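You operate a simulated robot arm through the tools that you are given. There is no shell and no other tool.

The job below is to be done with a simulated robot arm. You get a single attempt, and the scene is never put back.

TASK
Put things in order on the top of the small goods bench. At the end: the blue dauber stands where the blue travel cup stood; the blue travel cup from the top of the small goods bench stands where the brown carton (marked "SLEEVES") stood; the brown carton from the top of the small goods bench is on the grey coaster; the red dauber stands on top of the black riser; whatever was shut is shut again. Leave all else as you found it, and nothing knocked over. Set down upright: carton.

The check looks at the end state, three seconds after you hand in, the way a careful person would. Anything else that was tipped, shoved, dropped, spilled or broken makes it a failure.

THE ROBOT
A 6-joint arm with a two-finger parallel gripper, fixed in place. Base frame: the origin is at the foot of the arm, x ahead of it, y to its left, z up; the work surface is at about z = 0. Readings come in mm, rad, newtons and seconds.
With the tool pointing down near the work surface it reaches from about 180 to 460 mm from the base axis. Its first joint turns from -1.222 to 1.222 rad. Payload 1.9 kg.
Tool frame: the origin (TCP) lies between the finger pads and is the grasp point; the fingertips stand 23 mm ahead of it; z points along the fingers, y is the line along which they close. The gripper opens to 94 mm. The fingers are 38 mm wide and 10 mm thick; the gripper's body (54 by 96 mm) begins 39 mm behind the TCP.
Orientation is that of the tool frame in the base frame, as a unit quaternion [w, x, y, z]. With the fingers straight down and closing along the base's y, the tool's x points along the base's -x, its y along +y and its z along -z.

THE INTERFACE
- The arm moves only by the tool move_arm. Its argument "motion" is a list of rows, each a list of 7 numbers: the turn, a rotation vector about the base's x, y, z in units of 60 degrees (1.0 is 60 degrees), then the shift along the base's x, y, z in units of 300 mm (1.0 is 300 mm), then the opening, from 0 (shut) to 1 (fully open). In form: [[rx, ry, rz, dx, dy, dz, fingers], ...]. A call has 1 to 20 rows; each row is the pose to reach, as a shift and turn from the pose commanded when the call began. A call with a number of a shift or a turn outside -1 to 1 is refused whole. Each row takes 0.2 s and may step no farther than 50 mm and 0.15 rad from the row before; otherwise, or with a gripper value out of range, the whole call is refused. Where a pose cannot be reached the arm comes as near as it can. A force on the tool above 40 N (or 10 N above the force at the start of the call, whichever is more), or a blocked arm, ends the call early, and 0.2 s more pass. The fingers move at their own pace (about 108 mm/s each) and stop on an object; they squeeze with about 25 N. The grip force told is the motor's: it shows also when the fingers shut on nothing. Time passes only in rows, and 0.2 s behind the last, so rows that repeat a pose let the fingers close. It gives the time, the measured TCP pose, the force on the tool (base axes), the opening and the grip force at its end, in the units of the frame above (readings bear some noise), with the torque about the TCP (base axes, N m) and any sound that the robot's microphone picked up.
- Cameras (640 x 400 px; columns grow to the right, rows downward): "scene" is fixed at [56.3, 316.2, 405.4]; the picture's right is [-0.74, -0.68, 0.00], its down [-0.45, 0.49, -0.75] and it looks along [0.51, -0.55, -0.66] (base axes); focal length 220 px, centre (320, 200). "wrist" rides on the gripper at [87, 16, -74] in the tool frame; the picture's right is [-0.18, 0.98, 0.00], its down [-0.58, -0.11, -0.81] and it looks along [-0.79, -0.15, 0.59] (tool axes); focal length 243 px, centre (320, 200). There is no depth. A picture from a camera that has moved, and an enlarged one, comes with that camera's place and axes in the base frame and with its lens. The place of the scene camera against the robot may be out by one fixed shift of up to 12 mm in any direction.
- capture(camera): a new picture of that camera. The clock stands still meanwhile.
- zoom(camera, box): a new picture of the part [left, top, right, bottom] of that camera's present view, enlarged. The clock stands still meanwhile.
- close_job(): hands the job in; it is judged then, once.

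Places have to be worked out from the pictures, the camera data and where the tool is seen. Open the gripper and draw the arm clear of the work before you hand the job in, unless the task says otherwise.

The tools are called after "Call:" as name(argument=value, ...) on one line, values as JSON. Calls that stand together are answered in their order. move_arm: Moves the arm, as the interface text tells. Its arguments: {"type":"object","properties":{"motion":{"type":"array"}},"required":["motion"]} The other tools are called the same way: capture (camera) takes a picture; zoom (camera, box) takes an enlarged picture of a part of a camera's view; close_job () hands the job in.

At the start:

```text
time_s: 0.0
eef_pos: [347.0, -91.2, 259.8]
tcp_rot: [0.001, 0.001, 1.0, 0.0]
ft_force: [0.5, 0.6, 0.5]
torque: [0.01, -0.04, -0.01]
grip_width: 94.1
finger_force: 0.0
```

scene: 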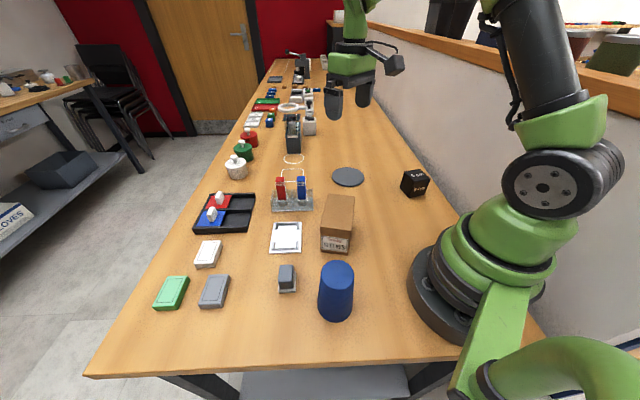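
wrist: 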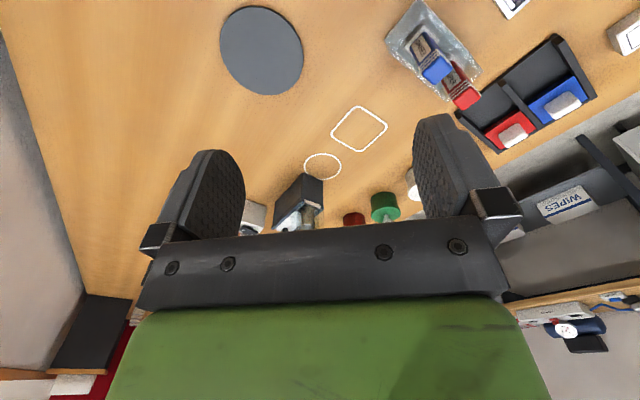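

I begin by looking more closely at the bench from the fixed camera, to tell the objects apart.

Call:
zoom(camera="scene", box=[220, 150, 460, 330])

Call:
zoom(camera="scene", box=[220, 50, 400, 170])

Call:
zoom(camera="scene", box=[140, 120, 320, 320])

Call:
capture(camera="wrist")

```text
2.22 times, centred on (340, 240) of scene
camera zoom: at [56.3, 316.2, 405.4], right [-0.74, -0.68, 0.0], down [-0.45, 0.49, -0.75], along [0.51, -0.55, -0.66], focal length 490 px, centre (276, 111)
```

zoom: 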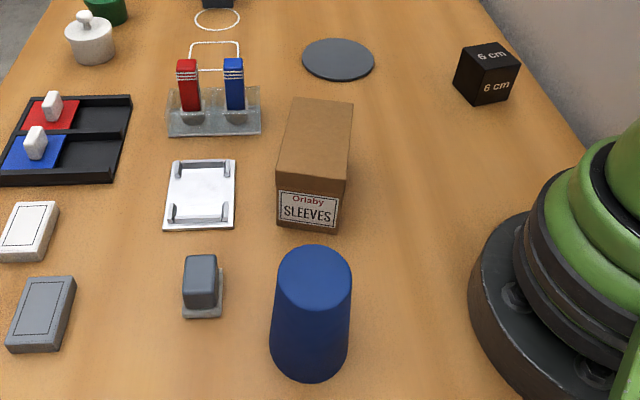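

```text
3.33 times, centred on (310, 110) of scene
camera zoom: at [56.3, 316.2, 405.4], right [-0.74, -0.68, 0.0], down [-0.45, 0.49, -0.75], along [0.51, -0.55, -0.66], focal length 735 px, centre (353, 500)
```

zoom: 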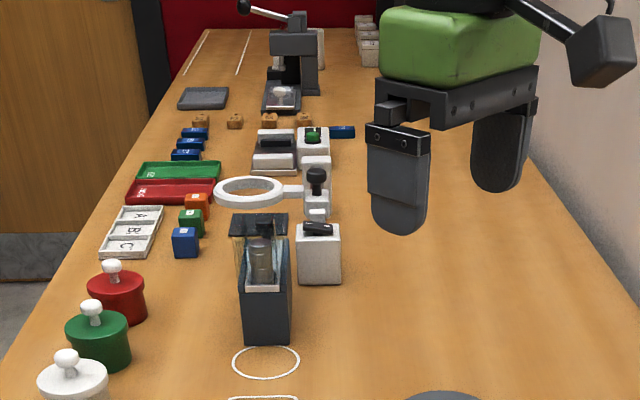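

```text
2.00 times, centred on (230, 220) of scene
camera zoom: at [56.3, 316.2, 405.4], right [-0.74, -0.68, 0.0], down [-0.45, 0.49, -0.75], along [0.51, -0.55, -0.66], focal length 441 px, centre (500, 160)
```

zoom: 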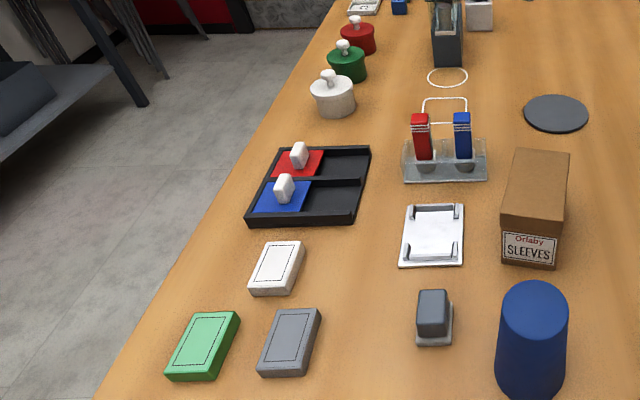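

```text
taken
camera wrist: at [261.6, -75.0, 333.8], right [0.19, 0.98, 0.0], down [0.58, -0.11, 0.81], along [0.79, -0.15, -0.59], focal length 243 px, centre (320, 200)
```

wrist: 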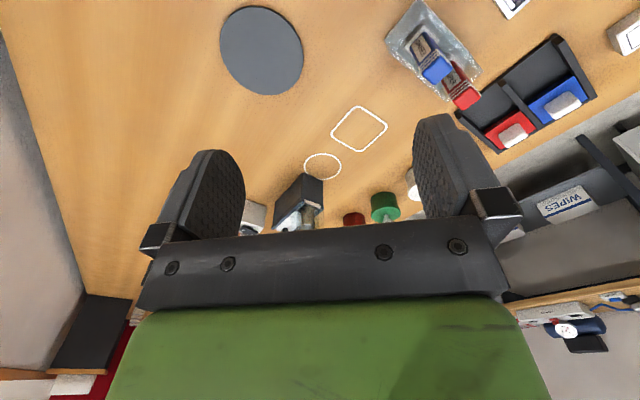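

The first pictures show a clear rack with a red and a blue piece, a carton, a blue cup, a grey disc, a black cube and a tray with lids. I enlarge the important ones more to tell what is what.

Call:
zoom(camera="scene", box=[265, 165, 325, 220])

Call:
zoom(camera="scene", box=[190, 180, 260, 240])

Call:
zoom(camera="scene", box=[390, 160, 440, 205])

Call:
zoom(camera="scene", box=[270, 100, 330, 175])

Call:
zoom(camera="scene", box=[220, 120, 270, 185])

Call:
zoom(camera="wrist", box=[370, 0, 640, 160])

Call:
zoom(camera="scene", box=[250, 215, 370, 330])

```text
7.27 times, centred on (295, 192) of scene
camera zoom: at [56.3, 316.2, 405.4], right [-0.74, -0.68, 0.0], down [-0.45, 0.49, -0.75], along [0.51, -0.55, -0.66], focal length 1603 px, centre (502, 254)
```

zoom: 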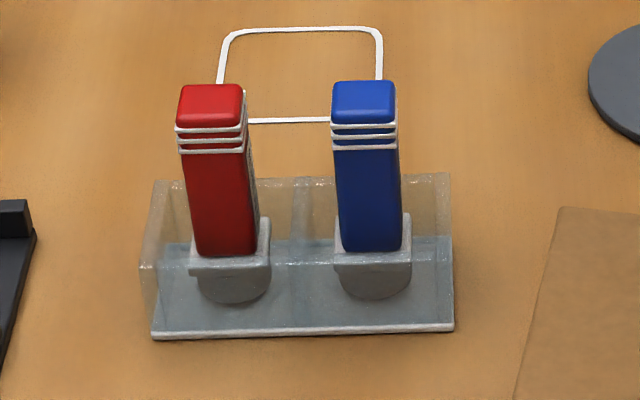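

```text
6.67 times, centred on (225, 210) of scene
camera zoom: at [56.3, 316.2, 405.4], right [-0.74, -0.68, 0.0], down [-0.45, 0.49, -0.75], along [0.51, -0.55, -0.66], focal length 1470 px, centre (953, 133)
```

zoom: 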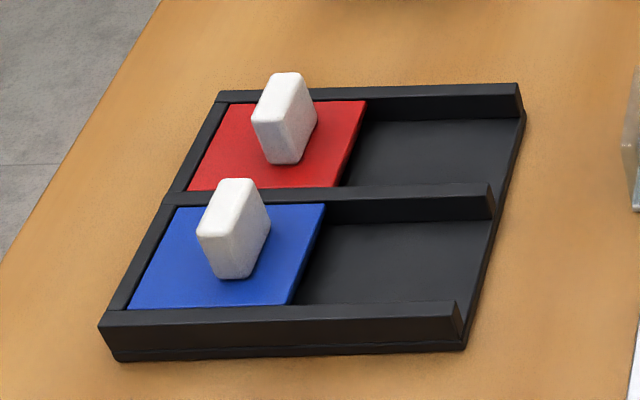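

```text
8.89 times, centred on (415, 182) of scene
camera zoom: at [56.3, 316.2, 405.4], right [-0.74, -0.68, 0.0], down [-0.45, 0.49, -0.75], along [0.51, -0.55, -0.66], focal length 1960 px, centre (-524, 356)
```

zoom: 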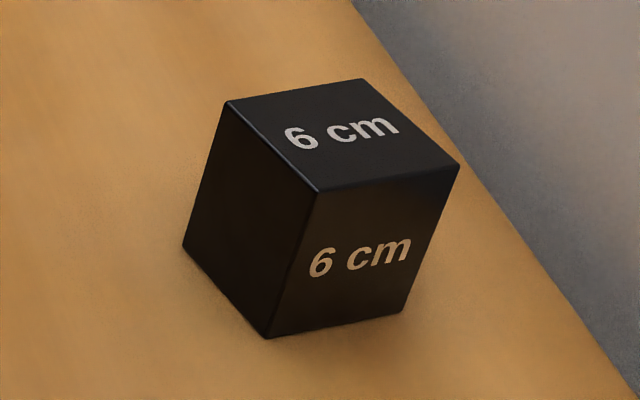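

```text
5.33 times, centred on (300, 138) of scene
camera zoom: at [56.3, 316.2, 405.4], right [-0.74, -0.68, 0.0], down [-0.45, 0.49, -0.75], along [0.51, -0.55, -0.66], focal length 1176 px, centre (427, 533)
```

zoom: 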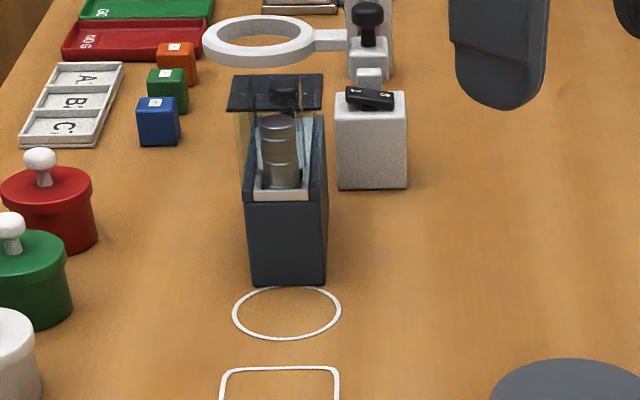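

```text
6.15 times, centred on (245, 152) of scene
camera zoom: at [56.3, 316.2, 405.4], right [-0.74, -0.68, 0.0], down [-0.45, 0.49, -0.75], along [0.51, -0.55, -0.66], focal length 1356 px, centre (782, 492)
```

zoom: 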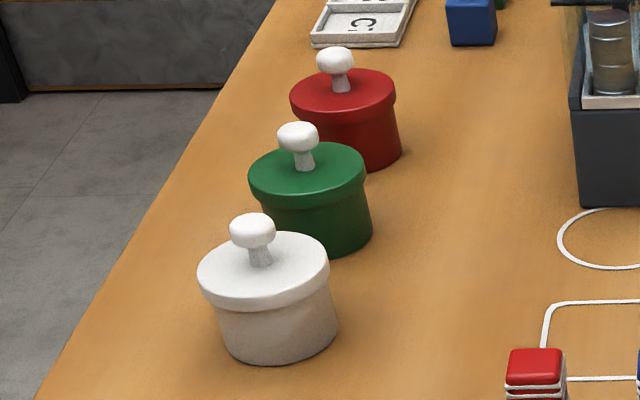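

```text
2.37 times, centred on (505, 80) of wrist
camera zoom: at [261.6, -75.0, 333.8], right [0.19, 0.98, 0.0], down [0.58, -0.11, 0.81], along [0.79, -0.15, -0.59], focal length 575 px, centre (-118, 484)
```

zoom: 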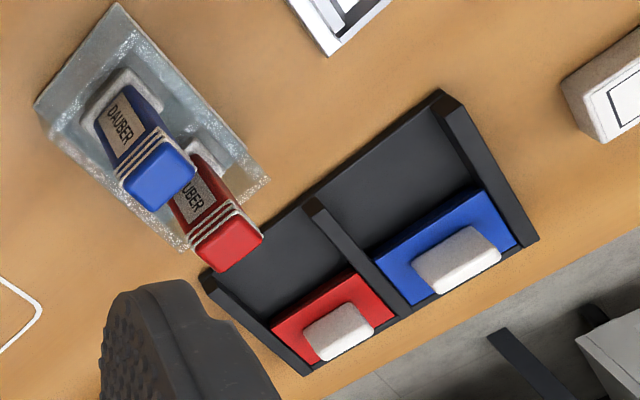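

```text
3.48 times, centred on (310, 272) of scene
camera zoom: at [56.3, 316.2, 405.4], right [-0.74, -0.68, 0.0], down [-0.45, 0.49, -0.75], along [0.51, -0.55, -0.66], focal length 767 px, centre (355, -52)
```

zoom: 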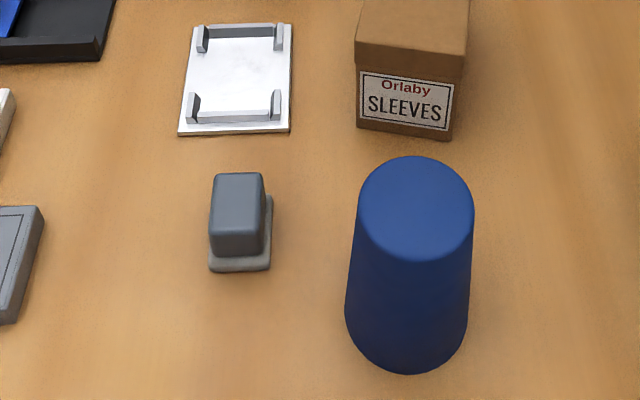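

The rack's pieces are marked "DAUBER", and the black block marked "6 cm" is the riser. It measures about 50 x 50 x 60 mm, near (197, -228). I estimate the cup at about (154, 170) and the coaster at about (380, -170). Next I enlarge the carton and the cup to measure them.

Call:
zoom(camera="scene", box=[305, 185, 370, 260])

Call:
zoom(camera="scene", box=[300, 250, 370, 330])

Call:
zoom(camera="scene", box=[310, 60, 420, 130])

```text
5.33 times, centred on (338, 222) of scene
camera zoom: at [56.3, 316.2, 405.4], right [-0.74, -0.68, 0.0], down [-0.45, 0.49, -0.75], along [0.51, -0.55, -0.66], focal length 1176 px, centre (227, 80)
```

zoom: 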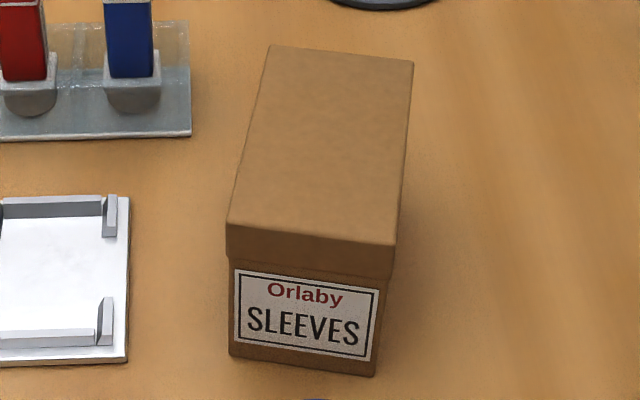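

```text
5.00 times, centred on (335, 290) of scene
camera zoom: at [56.3, 316.2, 405.4], right [-0.74, -0.68, 0.0], down [-0.45, 0.49, -0.75], along [0.51, -0.55, -0.66], focal length 1102 px, centre (245, -250)
```

zoom: 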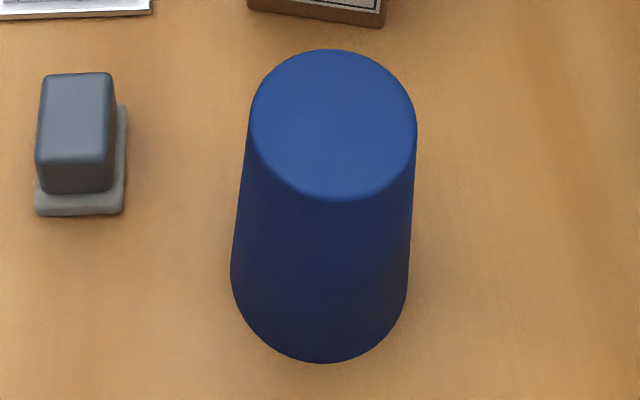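

```text
5.71 times, centred on (365, 95) of scene
camera zoom: at [56.3, 316.2, 405.4], right [-0.74, -0.68, 0.0], down [-0.45, 0.49, -0.75], along [0.51, -0.55, -0.66], focal length 1260 px, centre (63, 800)
```

zoom: 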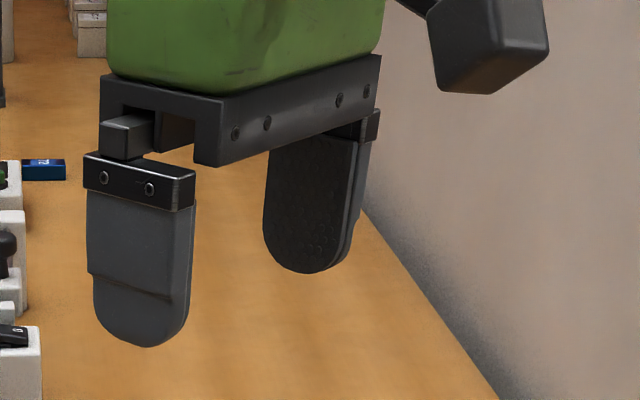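

The carton has a fitted lid. It is about 60 x 102 mm and 80 mm high, centred near (254, 42), with its long axis at about -57°. I move to hover above it with the fingers lined up to its short sides, so I can measure it with the wrist camera.

Call:
move_arm(motion=[[0, 0, -0.12, -0.039, 0.0555, -0.0167, 1], [0, 0, -0.24, -0.0775, 0.111, -0.033, 1], [0, 0, -0.36, -0.116, 0.1665, -0.05, 1], [0, 0, -0.48, -0.155, 0.222, -0.067, 1], [0, 0, -0.6, -0.194, 0.2775, -0.083, 1], [0, 0, -0.72, -0.2325, 0.333, -0.1, 1], [0, 0, -0.84, -0.271, 0.3885, -0.117, 1], [0, 0, -0.955, -0.31, 0.444, -0.133, 1], [0, 0, -0.955, -0.31, 0.444, -0.133, 1]])

Call:
capture(camera="wrist")

Call:
capture(camera="scene")

```text
time_s: 2.0
eef_pos: [252.4, 39.9, 220.0]
tcp_rot: [0.001, 0.48, 0.877, 0.0]
ft_force: [0.1, 0.2, 0.0]
torque: [-0.03, 0.01, 0.0]
grip_width: 94.0
finger_force: 0.0
```

```text
taken
camera wrist: at [221.6, 122.5, 294.3], right [0.93, 0.37, 0.0], down [0.22, -0.55, 0.81], along [0.3, -0.75, -0.59], focal length 243 px, centre (320, 200)
```

wrist: 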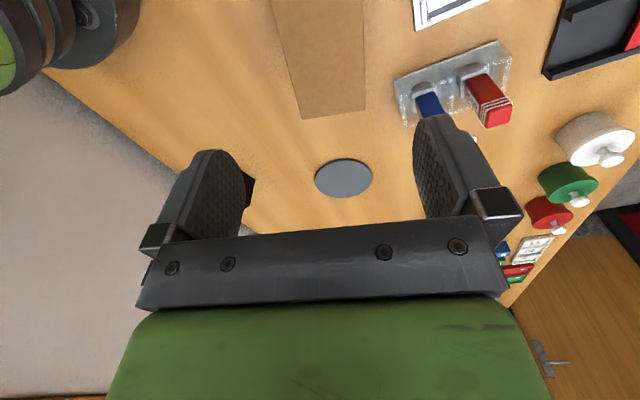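

```text
taken
```

scene: 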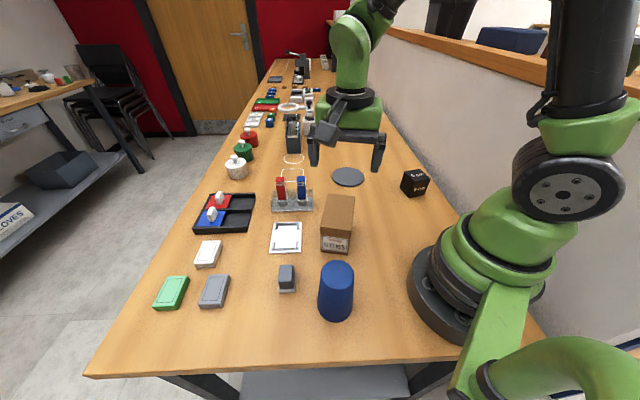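

The wrist view puts the carton's far top corners about (5.5, -5.5) mm from where the scene camera puts them, so I take that as the scene camera's shift. The carton centre is then about (260, 36.5). I move over it and go down to z 150 for a check.

Call:
move_arm(motion=[[0, 0, 0, 0.01, -0.008, -0.08, 1], [0, 0, 0, 0.02, -0.0167, -0.16, 1], [0, 0, 0, 0.02, -0.0167, -0.233, 1], [0, 0, 0, 0.02, -0.0167, -0.233, 1]])

Call:
capture(camera="wrist")

Call:
zoom(camera="scene", box=[270, 120, 430, 270])

```text
time_s: 3.0
eef_pos: [260.7, 35.7, 149.0]
tcp_rot: [0.0, 0.481, 0.877, 0.0]
ft_force: [-0.2, -0.3, -0.2]
torque: [0.0, -0.01, -0.03]
grip_width: 93.9
finger_force: 0.1
```

```text
taken
camera wrist: at [228.5, 118.6, 224.1], right [0.93, 0.37, 0.0], down [0.22, -0.55, 0.81], along [0.3, -0.75, -0.59], focal length 243 px, centre (320, 200)
```

wrist: 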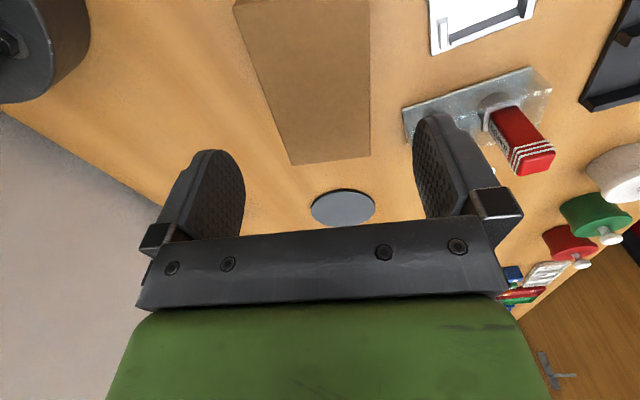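

```text
2.67 times, centred on (350, 195) of scene
camera zoom: at [56.3, 316.2, 405.4], right [-0.74, -0.68, 0.0], down [-0.45, 0.49, -0.75], along [0.51, -0.55, -0.66], focal length 588 px, centre (240, 213)
```

zoom: 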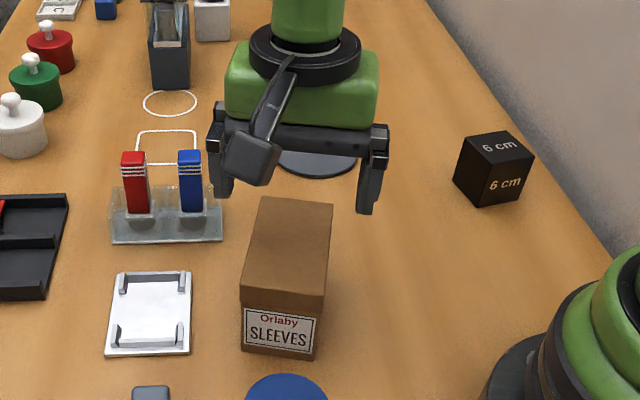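

The carton's centreline sits at column 319 and the tool axis at 320, so the fingers are centred. I lower to z 47, which keeps the gripper body just above the 80 mm lid, with the fingers open.

Call:
move_arm(motion=[[0, 0, 0, 0, 0, -0.12, 1], [0, 0, 0, 0, 0, -0.22, 1], [0, 0, 0, 0, 0, -0.29, 1], [0, 0, 0, 0, 0, -0.34, 1], [0, 0, 0, 0, 0, -0.34, 1]])

Call:
zoom(camera="scene", box=[290, 140, 400, 260])

Call:
capture(camera="wrist")

```text
time_s: 4.2
eef_pos: [259.4, 36.1, 46.7]
tcp_rot: [0.0, 0.48, 0.877, 0.0]
ft_force: [-0.5, 0.0, -0.2]
torque: [-0.05, -0.01, 0.03]
grip_width: 94.2
finger_force: 0.1
```

```text
3.33 times, centred on (345, 200) of scene
camera zoom: at [56.3, 316.2, 405.4], right [-0.74, -0.68, 0.0], down [-0.45, 0.49, -0.75], along [0.51, -0.55, -0.66], focal length 735 px, centre (237, 200)
```

zoom: 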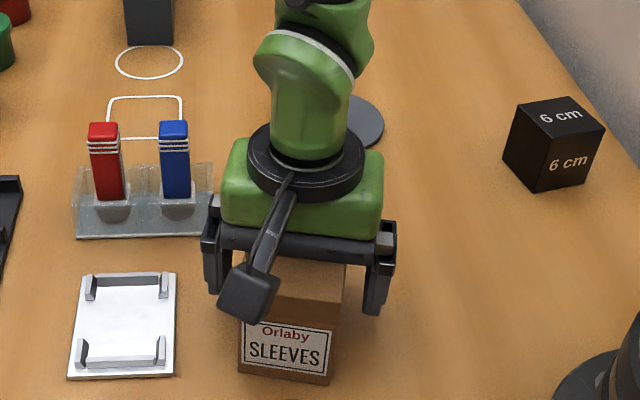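

```text
taken
camera wrist: at [228.2, 118.5, 122.0], right [0.93, 0.38, 0.0], down [0.22, -0.55, 0.81], along [0.3, -0.75, -0.59], focal length 243 px, centre (320, 200)
```

wrist: 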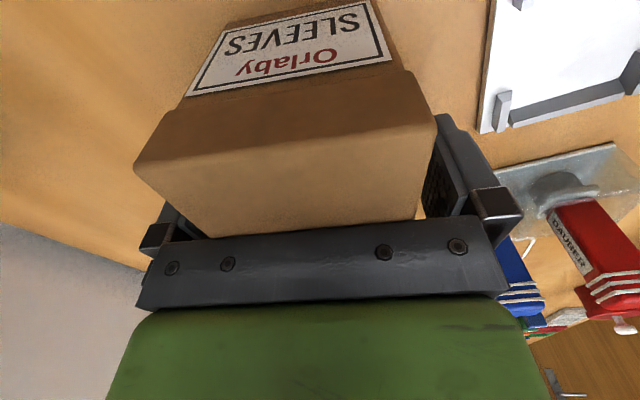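

The fingers straddle the carton and nothing is touched, with the force readings near zero. I close the grip and read the width.

Call:
move_arm(motion=[[0, 0, 0, 0, 0, 0, 0.75], [0, 0, 0, 0, 0, 0, 0.5], [0, 0, 0, 0, 0, 0, 0.3], [0, 0, 0, 0, 0, 0, 0]])

Call:
capture(camera="wrist")

```text
time_s: 5.2
eef_pos: [261.0, 36.0, 47.1]
tcp_rot: [0.0, 0.48, 0.877, 0.0]
ft_force: [0.7, -0.2, 0.0]
torque: [0.0, -0.03, 0.0]
grip_width: 62.0
finger_force: 24.4
```

```text
taken
camera wrist: at [228.2, 118.5, 122.2], right [0.93, 0.38, 0.0], down [0.22, -0.55, 0.81], along [0.3, -0.75, -0.59], focal length 243 px, centre (320, 200)
```

wrist: 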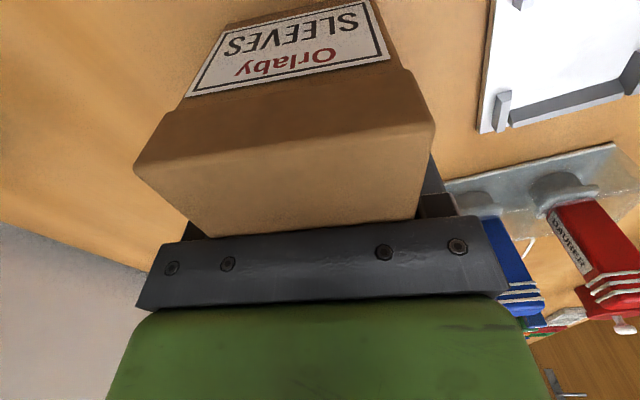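

The grip width of 62 mm is the lid's width, so the pads bear on the lid. I raise it only 5 mm to find out whether the carton comes along or just the lid.

Call:
move_arm(motion=[[0, 0, 0, 0, 0, 0.005, 0], [0, 0, 0, 0, 0, 0.01, 0], [0, 0, 0, 0, 0, 0.017, 0], [0, 0, 0, 0, 0, 0.017, 0]])

Call:
capture(camera="wrist")

Call:
zoom(camera="scene", box=[305, 185, 370, 260])

```text
time_s: 6.2
eef_pos: [259.9, 37.2, 52.3]
tcp_rot: [0.0, 0.48, 0.877, 0.0]
ft_force: [0.0, -0.7, -2.7]
torque: [0.01, 0.02, 0.0]
grip_width: 62.0
finger_force: 25.4
```

```text
taken
camera wrist: at [228.3, 118.9, 127.0], right [0.93, 0.38, 0.0], down [0.22, -0.55, 0.81], along [0.3, -0.75, -0.59], focal length 243 px, centre (320, 200)
```

wrist: 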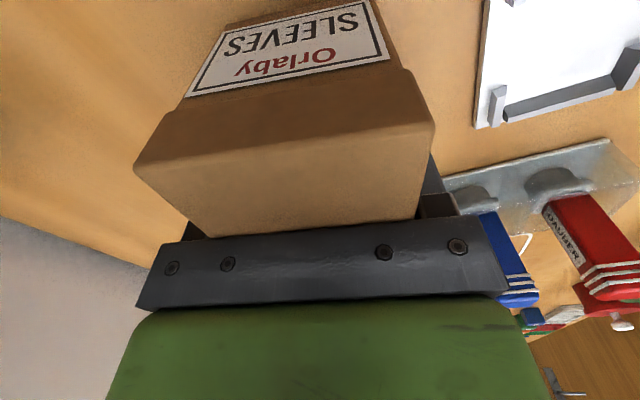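

```text
5.33 times, centred on (338, 222) of scene
camera zoom: at [56.3, 316.2, 405.4], right [-0.74, -0.68, 0.0], down [-0.45, 0.49, -0.75], along [0.51, -0.55, -0.66], focal length 1176 px, centre (227, 80)
```

zoom: 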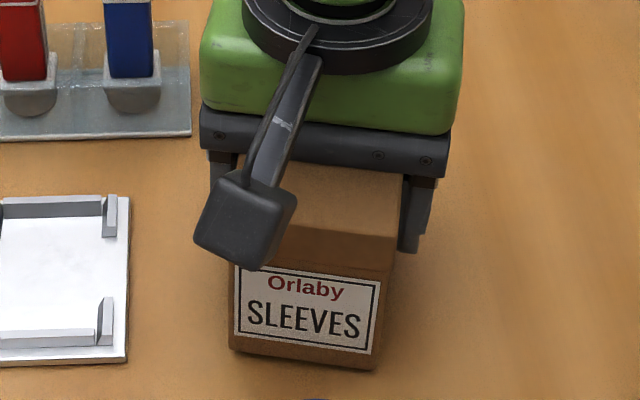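

The label and the bottom edge rose with the lid and the tool carries about 2.7 N, so the carton lifts as one piece. I work the coaster centre out as about (387, -173) from two wrist views. I lift 60 mm and carry the carton there.

Call:
move_arm(motion=[[0, 0, 0, 0, 0, 0.07, 0], [0, 0, 0, 0, 0, 0.15, 0], [0, 0, 0, 0, 0, 0.2, 0], [0, 0, 0, 0.06, -0.1, 0.2, 0], [0, 0, 0, 0.13, -0.215, 0.2, 0], [0, 0, 0, 0.2, -0.33, 0.2, 0], [0, 0, 0, 0.27, -0.446, 0.2, 0], [0, 0, 0, 0.34, -0.562, 0.2, 0], [0, 0, 0, 0.39, -0.644, 0.2, 0], [0, 0, 0, 0.4217, -0.6967, 0.2, 0], [0, 0, 0, 0.4217, -0.6967, 0.2, 0]])

Call:
capture(camera="wrist")

Call:
zoom(camera="scene", box=[290, 100, 410, 210])

```text
time_s: 8.6
eef_pos: [387.2, -170.0, 112.5]
tcp_rot: [0.0, 0.479, 0.878, 0.0]
ft_force: [0.3, -0.1, -2.2]
torque: [0.0, 0.03, 0.0]
grip_width: 62.0
finger_force: 24.4
```

```text
taken
camera wrist: at [355.0, -88.0, 187.1], right [0.93, 0.38, 0.0], down [0.22, -0.55, 0.81], along [0.3, -0.75, -0.59], focal length 243 px, centre (320, 200)
```

wrist: 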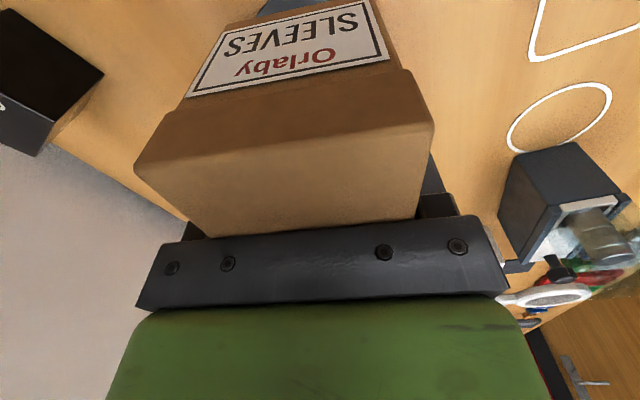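

```text
3.64 times, centred on (350, 155) of scene
camera zoom: at [56.3, 316.2, 405.4], right [-0.74, -0.68, 0.0], down [-0.45, 0.49, -0.75], along [0.51, -0.55, -0.66], focal length 802 px, centre (211, 364)
```

zoom: 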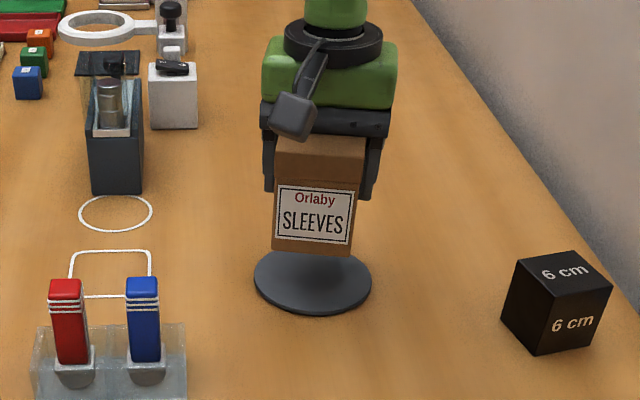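

The carton hangs above the coaster. I lower it in part, to about 11 mm above the coaster, and check from both cameras.

Call:
move_arm(motion=[[0, 0, 0, 0, 0, -0.07, 0], [0, 0, 0, 0, 0, -0.13, 0], [0, 0, 0, 0, 0, -0.165, 0], [0, 0, 0, 0, 0, -0.165, 0]])

Call:
zoom(camera="scene", box=[310, 120, 390, 200])

Call:
capture(camera="wrist")

```text
time_s: 9.6
eef_pos: [387.3, -172.4, 63.4]
tcp_rot: [0.0, 0.48, 0.877, 0.0]
ft_force: [-0.6, -0.4, -2.2]
torque: [0.02, 0.02, 0.02]
grip_width: 61.6
finger_force: 24.7
```

```text
5.00 times, centred on (350, 160) of scene
camera zoom: at [56.3, 316.2, 405.4], right [-0.74, -0.68, 0.0], down [-0.45, 0.49, -0.75], along [0.51, -0.55, -0.66], focal length 1102 px, centre (170, 400)
```

zoom: 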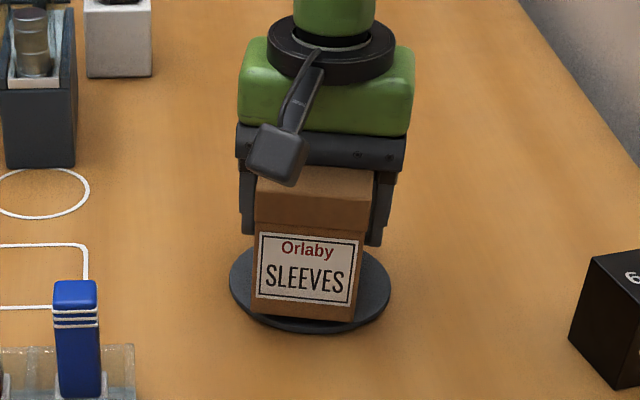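

```text
taken
camera wrist: at [355.1, -89.9, 137.3], right [0.93, 0.38, 0.0], down [0.22, -0.55, 0.81], along [0.3, -0.75, -0.59], focal length 243 px, centre (320, 200)
```

wrist: 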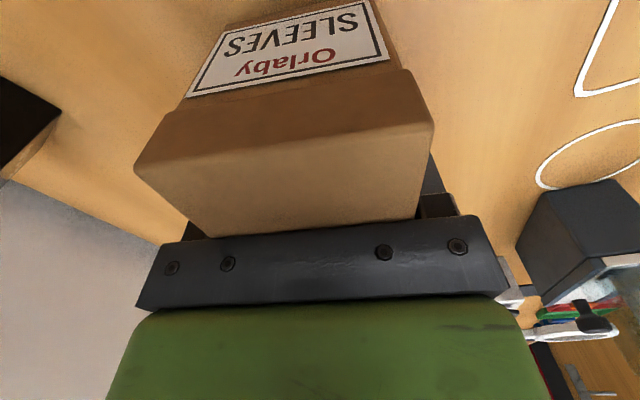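

Seen in the same scene frame, the carton and coaster centres agree to about 2 mm. I lower the last stretch slowly and watch the force.

Call:
move_arm(motion=[[0, 0, 0, 0, 0, -0.015, 0], [0, 0, 0, 0, 0, -0.028, 0], [0, 0, 0, 0, 0, -0.033, 0], [0, 0, 0, 0, 0, -0.033, 0]])

```text
time_s: 10.6
eef_pos: [386.3, -171.7, 53.9]
tcp_rot: [0.001, 0.48, 0.877, 0.0]
ft_force: [0.2, 2.1, 10.0]
torque: [0.13, 0.17, -0.06]
grip_width: 62.1
finger_force: 25.2
```

The tool feels +10 N upward, so the carton rests on the coaster. I open the fingers a little, then fully, and rise straight up.

Call:
move_arm(motion=[[0, 0, 0, 0, 0, 0.001, 0.72], [0, 0, 0, 0, 0, 0.001, 0.85], [0, 0, 0, 0, 0, 0.001, 0.95], [0, 0, 0, 0, 0, 0.06, 1], [0, 0, 0, 0, 0, 0.15, 1], [0, 0, 0, 0, 0, 0.3, 1], [0, 0, 0, 0, 0, 0.45, 1], [0, 0, 0, 0, 0, 0.45, 1]])

Call:
zoom(camera="scene", box=[310, 120, 390, 200])

Call:
capture(camera="wrist")

```text
time_s: 12.4
eef_pos: [385.3, -172.5, 188.7]
tcp_rot: [0.0, 0.481, 0.877, 0.0]
ft_force: [-0.2, -1.4, 1.1]
torque: [-0.02, 0.02, -0.04]
grip_width: 93.9
finger_force: 0.0
```

```text
5.00 times, centred on (350, 160) of scene
camera zoom: at [56.3, 316.2, 405.4], right [-0.74, -0.68, 0.0], down [-0.45, 0.49, -0.75], along [0.51, -0.55, -0.66], focal length 1102 px, centre (170, 400)
```

zoom: 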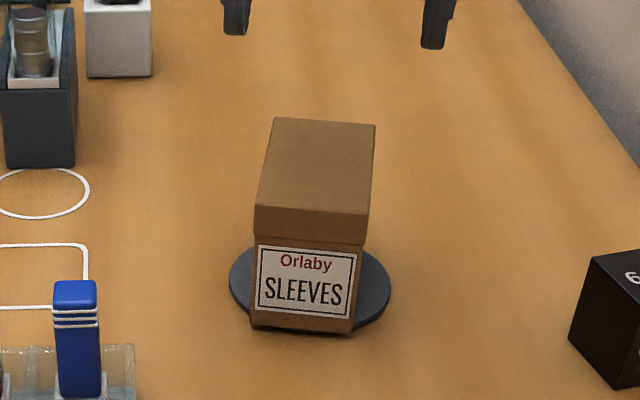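

```text
taken
camera wrist: at [354.2, -90.3, 263.7], right [0.93, 0.38, 0.0], down [0.22, -0.55, 0.81], along [0.3, -0.75, -0.59], focal length 243 px, centre (320, 200)
```

wrist: 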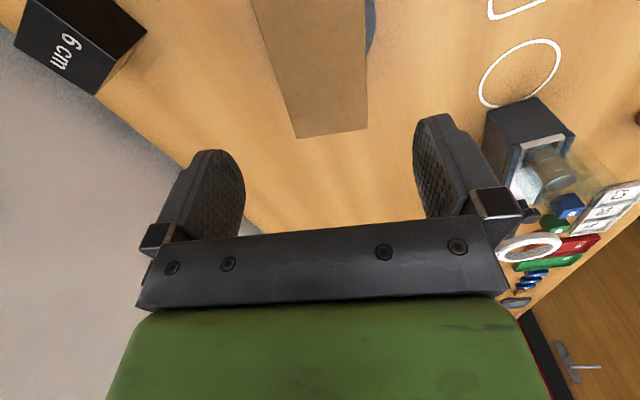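

The carton stands upright on the coaster. I zoom in on its foot to check the centring.

Call:
zoom(camera="scene", box=[325, 160, 375, 195])

Call:
zoom(camera="wrist", box=[230, 0, 430, 150])

```text
11.43 times, centred on (350, 178) of scene
camera zoom: at [56.3, 316.2, 405.4], right [-0.74, -0.68, 0.0], down [-0.45, 0.49, -0.75], along [0.51, -0.55, -0.66], focal length 2519 px, centre (-23, 457)
```

zoom: 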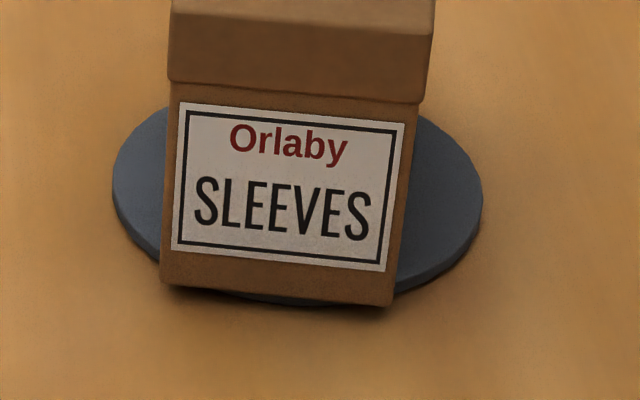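

```text
2.67 times, centred on (330, 75) of wrist
camera zoom: at [354.2, -90.3, 263.7], right [0.93, 0.38, 0.0], down [0.22, -0.55, 0.81], along [0.3, -0.75, -0.59], focal length 647 px, centre (293, 533)
```

zoom: 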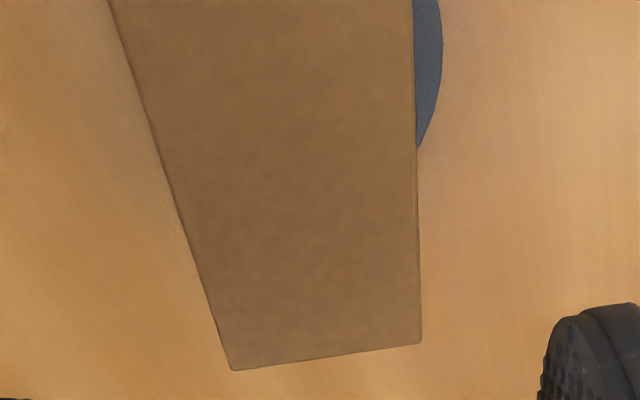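

The carton is centred to within about 3 mm and stands flat. Next is the cup, near (160, 165). I travel there high up, turning the tool back to zero yaw.

Call:
move_arm(motion=[[0, 0, 0.0955, -0.0672, 0.1, 0.02, 1], [0, 0, 0.191, -0.1344, 0.2, 0.04, 1], [0, 0, 0.2865, -0.2016, 0.3, 0.06, 1], [0, 0, 0.382, -0.2688, 0.4, 0.08, 1], [0, 0, 0.4775, -0.336, 0.5, 0.1, 1], [0, 0, 0.573, -0.4032, 0.6, 0.12, 1], [0, 0, 0.6685, -0.4704, 0.7, 0.1377, 1], [0, 0, 0.764, -0.5376, 0.8, 0.1377, 1], [0, 0, 0.8595, -0.6048, 0.9, 0.1377, 1], [0, 0, 0.955, -0.672, 1.0, 0.1377, 1]])

Call:
move_arm(motion=[[0, 0, 0, -0.0415, 0.0617, 0, 1], [0, 0, 0, -0.083, 0.1233, 0, 1], [0, 0, 0, -0.083, 0.1233, 0, 1]])

Call:
capture(camera="wrist")

Call:
capture(camera="scene")

```text
time_s: 14.6
eef_pos: [183.8, 127.8, 230.1]
tcp_rot: [0.0, 0.001, 1.0, -0.001]
ft_force: [0.0, 1.0, 0.0]
torque: [0.0, 0.04, -0.01]
grip_width: 94.0
finger_force: 0.0
```

```text
time_s: 15.4
eef_pos: [158.1, 164.0, 228.6]
tcp_rot: [0.0, 0.001, 1.0, 0.0]
ft_force: [0.1, -0.1, 0.0]
torque: [-0.01, 0.0, 0.01]
grip_width: 94.1
finger_force: 0.0
```

```text
taken
camera wrist: at [73.7, 180.9, 303.9], right [0.19, 0.98, 0.0], down [0.58, -0.11, 0.81], along [0.79, -0.15, -0.59], focal length 243 px, centre (320, 200)
```

wrist: 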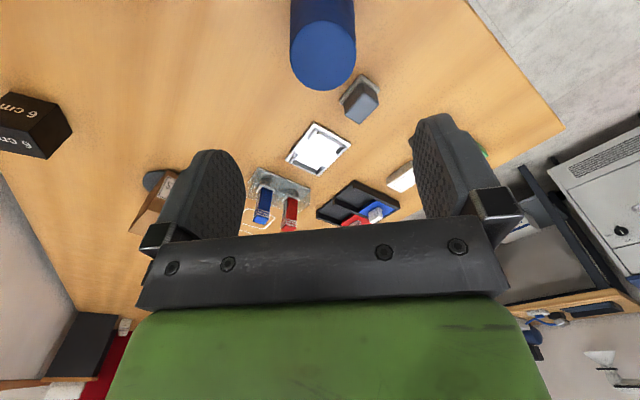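

```text
taken
```

scene: 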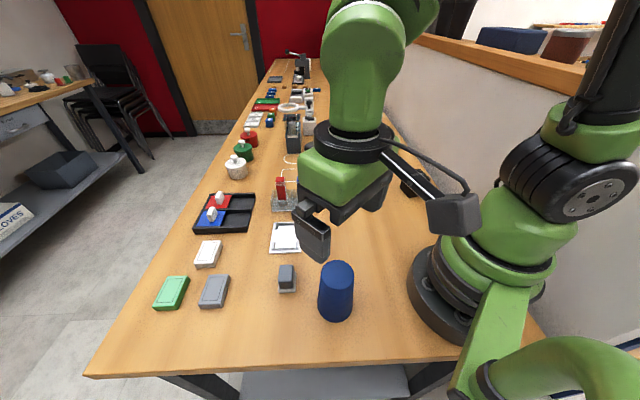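

The cup's top is centred at pixel (323, 57), against an expected (320, 59). That puts the cup near (159.5, 167). I shift a little and lower to z 150 for a second check.

Call:
move_arm(motion=[[0, 0, 0, -0.002, 0.007, -0.13, 1], [0, 0, 0, -0.002, 0.007, -0.26, 1], [0, 0, 0, -0.002, 0.007, -0.26, 1]])

Call:
capture(camera="wrist")

Call:
zoom(camera="scene", box=[270, 200, 420, 340])

```text
time_s: 16.2
eef_pos: [160.2, 164.0, 152.2]
tcp_rot: [0.0, 0.0, 1.0, 0.0]
ft_force: [0.1, -0.6, -0.3]
torque: [-0.01, 0.01, -0.02]
grip_width: 93.8
finger_force: 0.1
```

```text
taken
camera wrist: at [75.0, 181.6, 226.2], right [0.19, 0.98, 0.0], down [0.58, -0.11, 0.81], along [0.79, -0.15, -0.59], focal length 243 px, centre (320, 200)
```

wrist: 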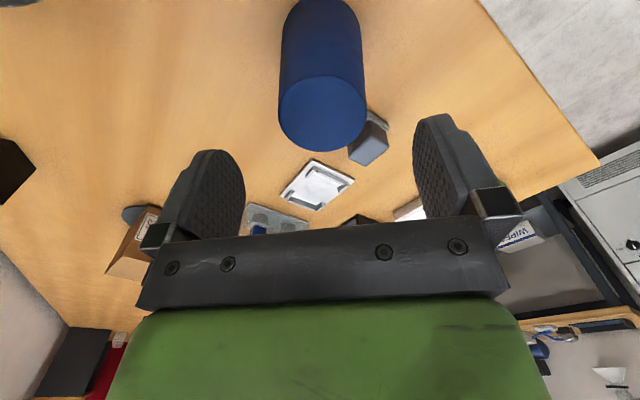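

```text
2.86 times, centred on (345, 270) of scene
camera zoom: at [56.3, 316.2, 405.4], right [-0.74, -0.68, 0.0], down [-0.45, 0.49, -0.75], along [0.51, -0.55, -0.66], focal length 630 px, centre (249, 0)
```

zoom: 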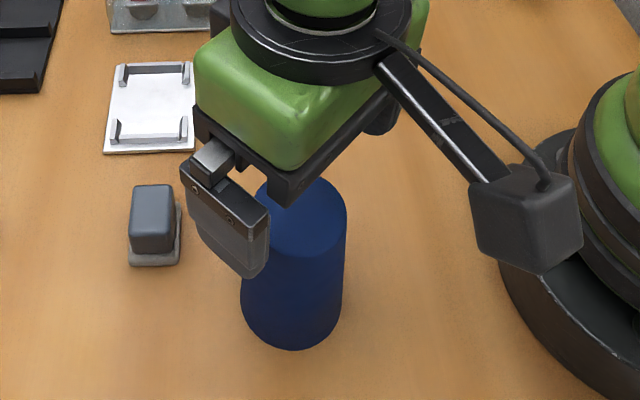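

The cup axis is within about 2 mm of the tool axis. I lower to z 72, so the gripper body stays above the cup's 103 mm top.

Call:
move_arm(motion=[[0, 0, 0, -0.004, 0.006, -0.1, 1], [0, 0, 0, -0.004, 0.006, -0.2, 1], [0, 0, 0, -0.004, 0.006, -0.265, 1], [0, 0, 0, -0.004, 0.006, -0.265, 1]])

Call:
zoom(camera="scene", box=[270, 200, 420, 340])

Call:
capture(camera="wrist")

```text
time_s: 17.2
eef_pos: [159.3, 167.2, 72.4]
tcp_rot: [0.0, 0.0, 1.0, 0.001]
ft_force: [0.0, -0.5, 0.3]
torque: [-0.02, -0.01, 0.0]
grip_width: 93.8
finger_force: 0.0
```

```text
2.86 times, centred on (345, 270) of scene
camera zoom: at [56.3, 316.2, 405.4], right [-0.74, -0.68, 0.0], down [-0.45, 0.49, -0.75], along [0.51, -0.55, -0.66], focal length 630 px, centre (249, 0)
```

zoom: 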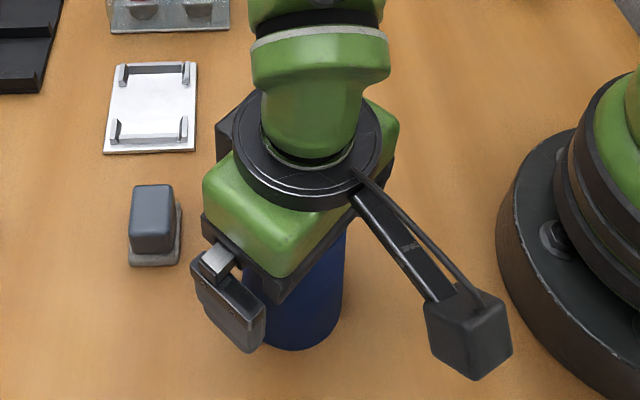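

```text
taken
camera wrist: at [73.5, 183.8, 146.2], right [0.19, 0.98, 0.0], down [0.58, -0.11, 0.81], along [0.79, -0.15, -0.59], focal length 243 px, centre (320, 200)
```

wrist: 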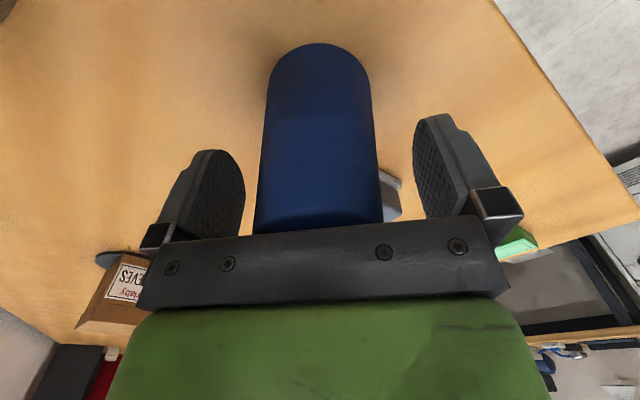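

The cup sits centred between the fingers. I close on it.

Call:
move_arm(motion=[[0, 0, 0, 0, 0, 0, 0.75], [0, 0, 0, 0, 0, 0, 0.6], [0, 0, 0, 0, 0, 0, 0.4], [0, 0, 0, 0, 0, 0, 0], [0, 0, 0, 0, 0, 0, 0]])

```text
time_s: 18.4
eef_pos: [158.9, 167.0, 71.8]
tcp_rot: [0.0, 0.001, 1.0, 0.0]
ft_force: [-0.3, -0.1, 0.9]
torque: [-0.01, 0.0, 0.01]
grip_width: 57.9
finger_force: 25.0
```

It holds at 57.9 mm. I lift 12 mm and look, both to be sure of the grip and to see whether anything lies under the cup.

Call:
move_arm(motion=[[0, 0, 0, 0, 0, 0.01, 0], [0, 0, 0, 0, 0, 0.025, 0], [0, 0, 0, 0, 0, 0.04, 0], [0, 0, 0, 0, 0, 0.04, 0]])

Call:
zoom(camera="scene", box=[290, 250, 400, 330])

Call:
capture(camera="wrist")

```text
time_s: 19.4
eef_pos: [158.4, 166.8, 83.6]
tcp_rot: [-0.001, 0.002, 1.0, 0.0]
ft_force: [0.3, 0.0, -1.0]
torque: [0.02, -0.03, -0.07]
grip_width: 57.9
finger_force: 25.2
```

```text
5.00 times, centred on (345, 290) of scene
camera zoom: at [56.3, 316.2, 405.4], right [-0.74, -0.68, 0.0], down [-0.45, 0.49, -0.75], along [0.51, -0.55, -0.66], focal length 1102 px, centre (195, -250)
```

zoom: 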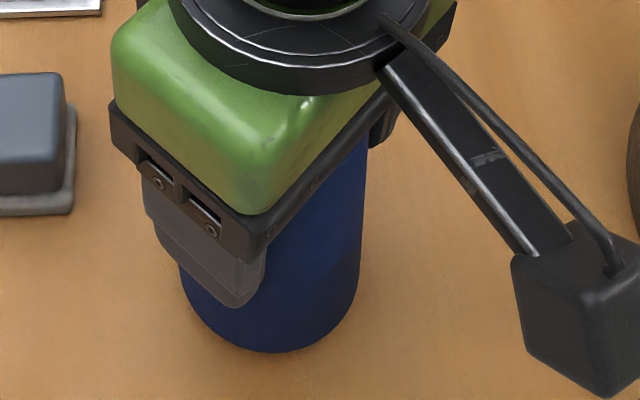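

```text
taken
camera wrist: at [73.2, 184.2, 158.5], right [0.18, 0.98, 0.0], down [0.58, -0.11, 0.81], along [0.79, -0.15, -0.59], focal length 243 px, centre (320, 200)
```

wrist: 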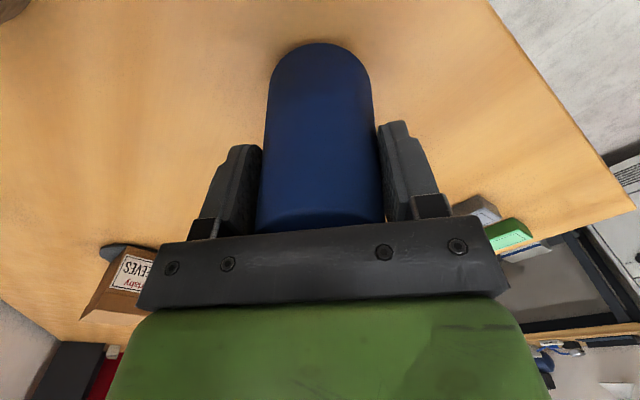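

The cup is held, about 1 N, and nothing shows under it. I raise it further and carry it to the carton's old place, centre (260.5, 35.5).

Call:
move_arm(motion=[[0, 0, 0, 0, 0, 0.08, 0], [0, 0, 0, 0, 0, 0.15, 0], [0, 0, 0, 0.06, -0.078, 0.15, 0], [0, 0, 0, 0.13, -0.169, 0.15, 0], [0, 0, 0, 0.2, -0.26, 0.15, 0], [0, 0, 0, 0.27, -0.352, 0.15, 0], [0, 0, 0, 0.32, -0.417, 0.15, 0], [0, 0, 0, 0.341, -0.4447, 0.15, 0], [0, 0, 0, 0.341, -0.4447, 0.15, 0]])

Call:
capture(camera="scene")

Call:
capture(camera="wrist")

```text
time_s: 21.4
eef_pos: [260.4, 33.4, 128.8]
tcp_rot: [0.0, 0.0, 1.0, 0.0]
ft_force: [0.5, 0.4, -2.2]
torque: [-0.01, -0.02, 0.0]
grip_width: 57.7
finger_force: 25.3
```

```text
taken
```

scene: 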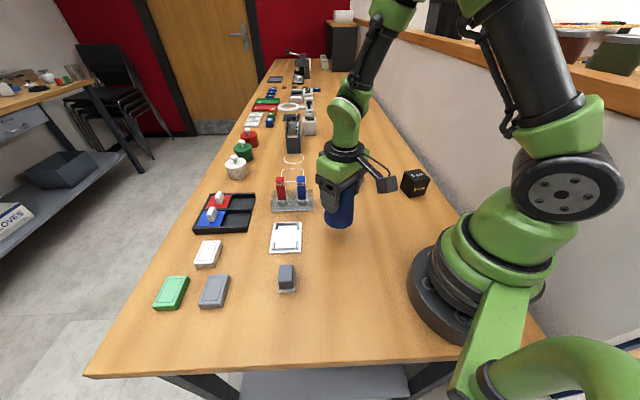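

```text
taken
camera wrist: at [174.5, 51.1, 203.7], right [0.18, 0.98, 0.0], down [0.58, -0.11, 0.81], along [0.79, -0.15, -0.59], focal length 243 px, centre (320, 200)
```

wrist: 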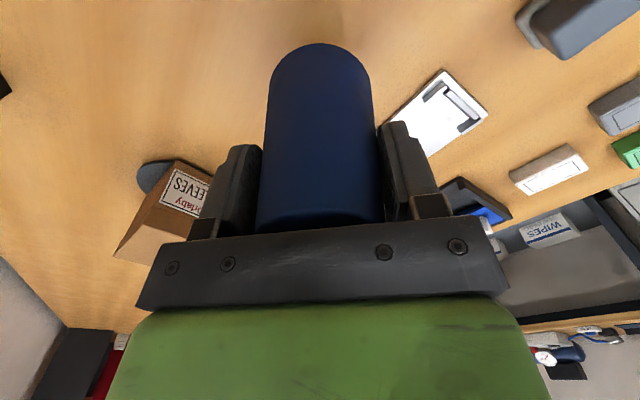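

The cup hangs over the old carton spot, with the tool at about (261, 35). I lower it close to the bench, slowly at the end.

Call:
move_arm(motion=[[0, 0, 0, 0, 0, -0.08, 0], [0, 0, 0, 0, 0, -0.15, 0], [0, 0, 0, 0, 0, -0.175, 0], [0, 0, 0, 0, 0, -0.183, 0], [0, 0, 0, 0, 0, -0.188, 0], [0, 0, 0, 0, 0, -0.188, 0]])

Call:
zoom(camera="scene", box=[290, 160, 400, 250])

```text
time_s: 22.8
eef_pos: [259.6, 35.0, 72.5]
tcp_rot: [0.0, 0.001, 1.0, 0.0]
ft_force: [-0.3, 1.2, -1.0]
torque: [-0.02, -0.03, 0.01]
grip_width: 58.1
finger_force: 25.3
```

```text
4.44 times, centred on (345, 205) of scene
camera zoom: at [56.3, 316.2, 405.4], right [-0.74, -0.68, 0.0], down [-0.45, 0.49, -0.75], along [0.51, -0.55, -0.66], focal length 980 px, centre (209, 178)
```

zoom: 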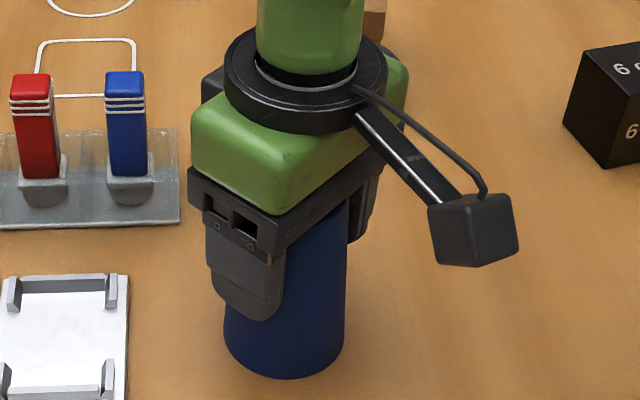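

The force still reads about the cup's weight, so it is not quite down. I go another 1.5 mm in small steps.

Call:
move_arm(motion=[[0, 0, 0, 0, 0, -0.0025, 0], [0, 0, 0, 0, 0, -0.005, 0], [0, 0, 0, 0, 0, -0.005, 0]])

```text
time_s: 23.6
eef_pos: [260.2, 34.9, 71.9]
tcp_rot: [0.001, 0.001, 1.0, 0.0]
ft_force: [-6.1, -1.3, 30.7]
torque: [-0.04, 0.15, 0.09]
grip_width: 57.7
finger_force: 24.9
```

It is firmly on the bench now at 30 N. I ease back up 1 mm, then open the fingers and rise straight up.

Call:
move_arm(motion=[[0, 0, 0, 0, 0, 0.0033, 0], [0, 0, 0, 0, 0, 0.0033, 0]])

Call:
move_arm(motion=[[0, 0, 0, 0, 0, 0, 0.68], [0, 0, 0, 0, 0, 0, 0.8], [0, 0, 0, 0, 0, 0, 1], [0, 0, 0, 0, 0, 0, 1]])

Call:
zoom(camera="scene", box=[290, 160, 400, 250])

Call:
capture(camera="wrist")

```text
time_s: 24.2
eef_pos: [259.3, 34.7, 72.1]
tcp_rot: [0.0, 0.001, 1.0, 0.0]
ft_force: [-0.4, 0.3, -1.3]
torque: [-0.03, 0.01, -0.01]
grip_width: 57.9
finger_force: 25.0
```

```text
time_s: 25.2
eef_pos: [258.8, 35.4, 72.4]
tcp_rot: [0.0, 0.001, 1.0, 0.001]
ft_force: [0.0, 0.2, -0.7]
torque: [0.01, -0.02, 0.0]
grip_width: 94.0
finger_force: 0.2
```

```text
4.44 times, centred on (345, 205) of scene
camera zoom: at [56.3, 316.2, 405.4], right [-0.74, -0.68, 0.0], down [-0.45, 0.49, -0.75], along [0.51, -0.55, -0.66], focal length 980 px, centre (209, 178)
```

zoom: 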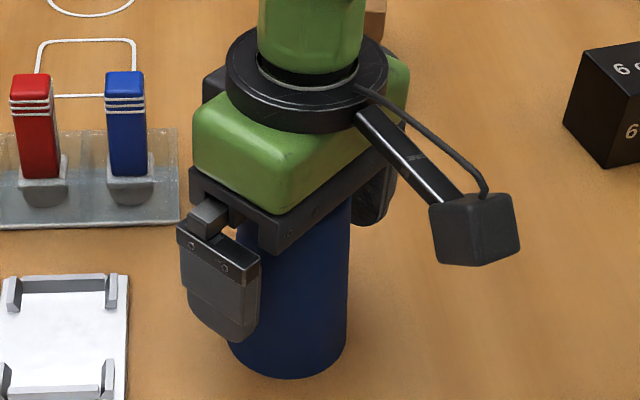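

```text
taken
camera wrist: at [175.1, 51.3, 146.7], right [0.19, 0.98, 0.0], down [0.58, -0.11, 0.81], along [0.79, -0.15, -0.59], focal length 243 px, centre (320, 200)
```

wrist: 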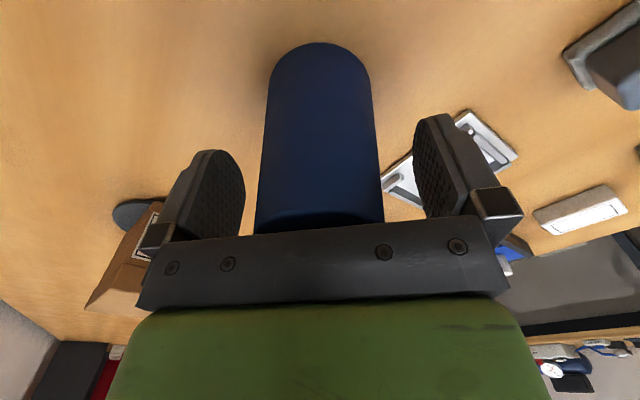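

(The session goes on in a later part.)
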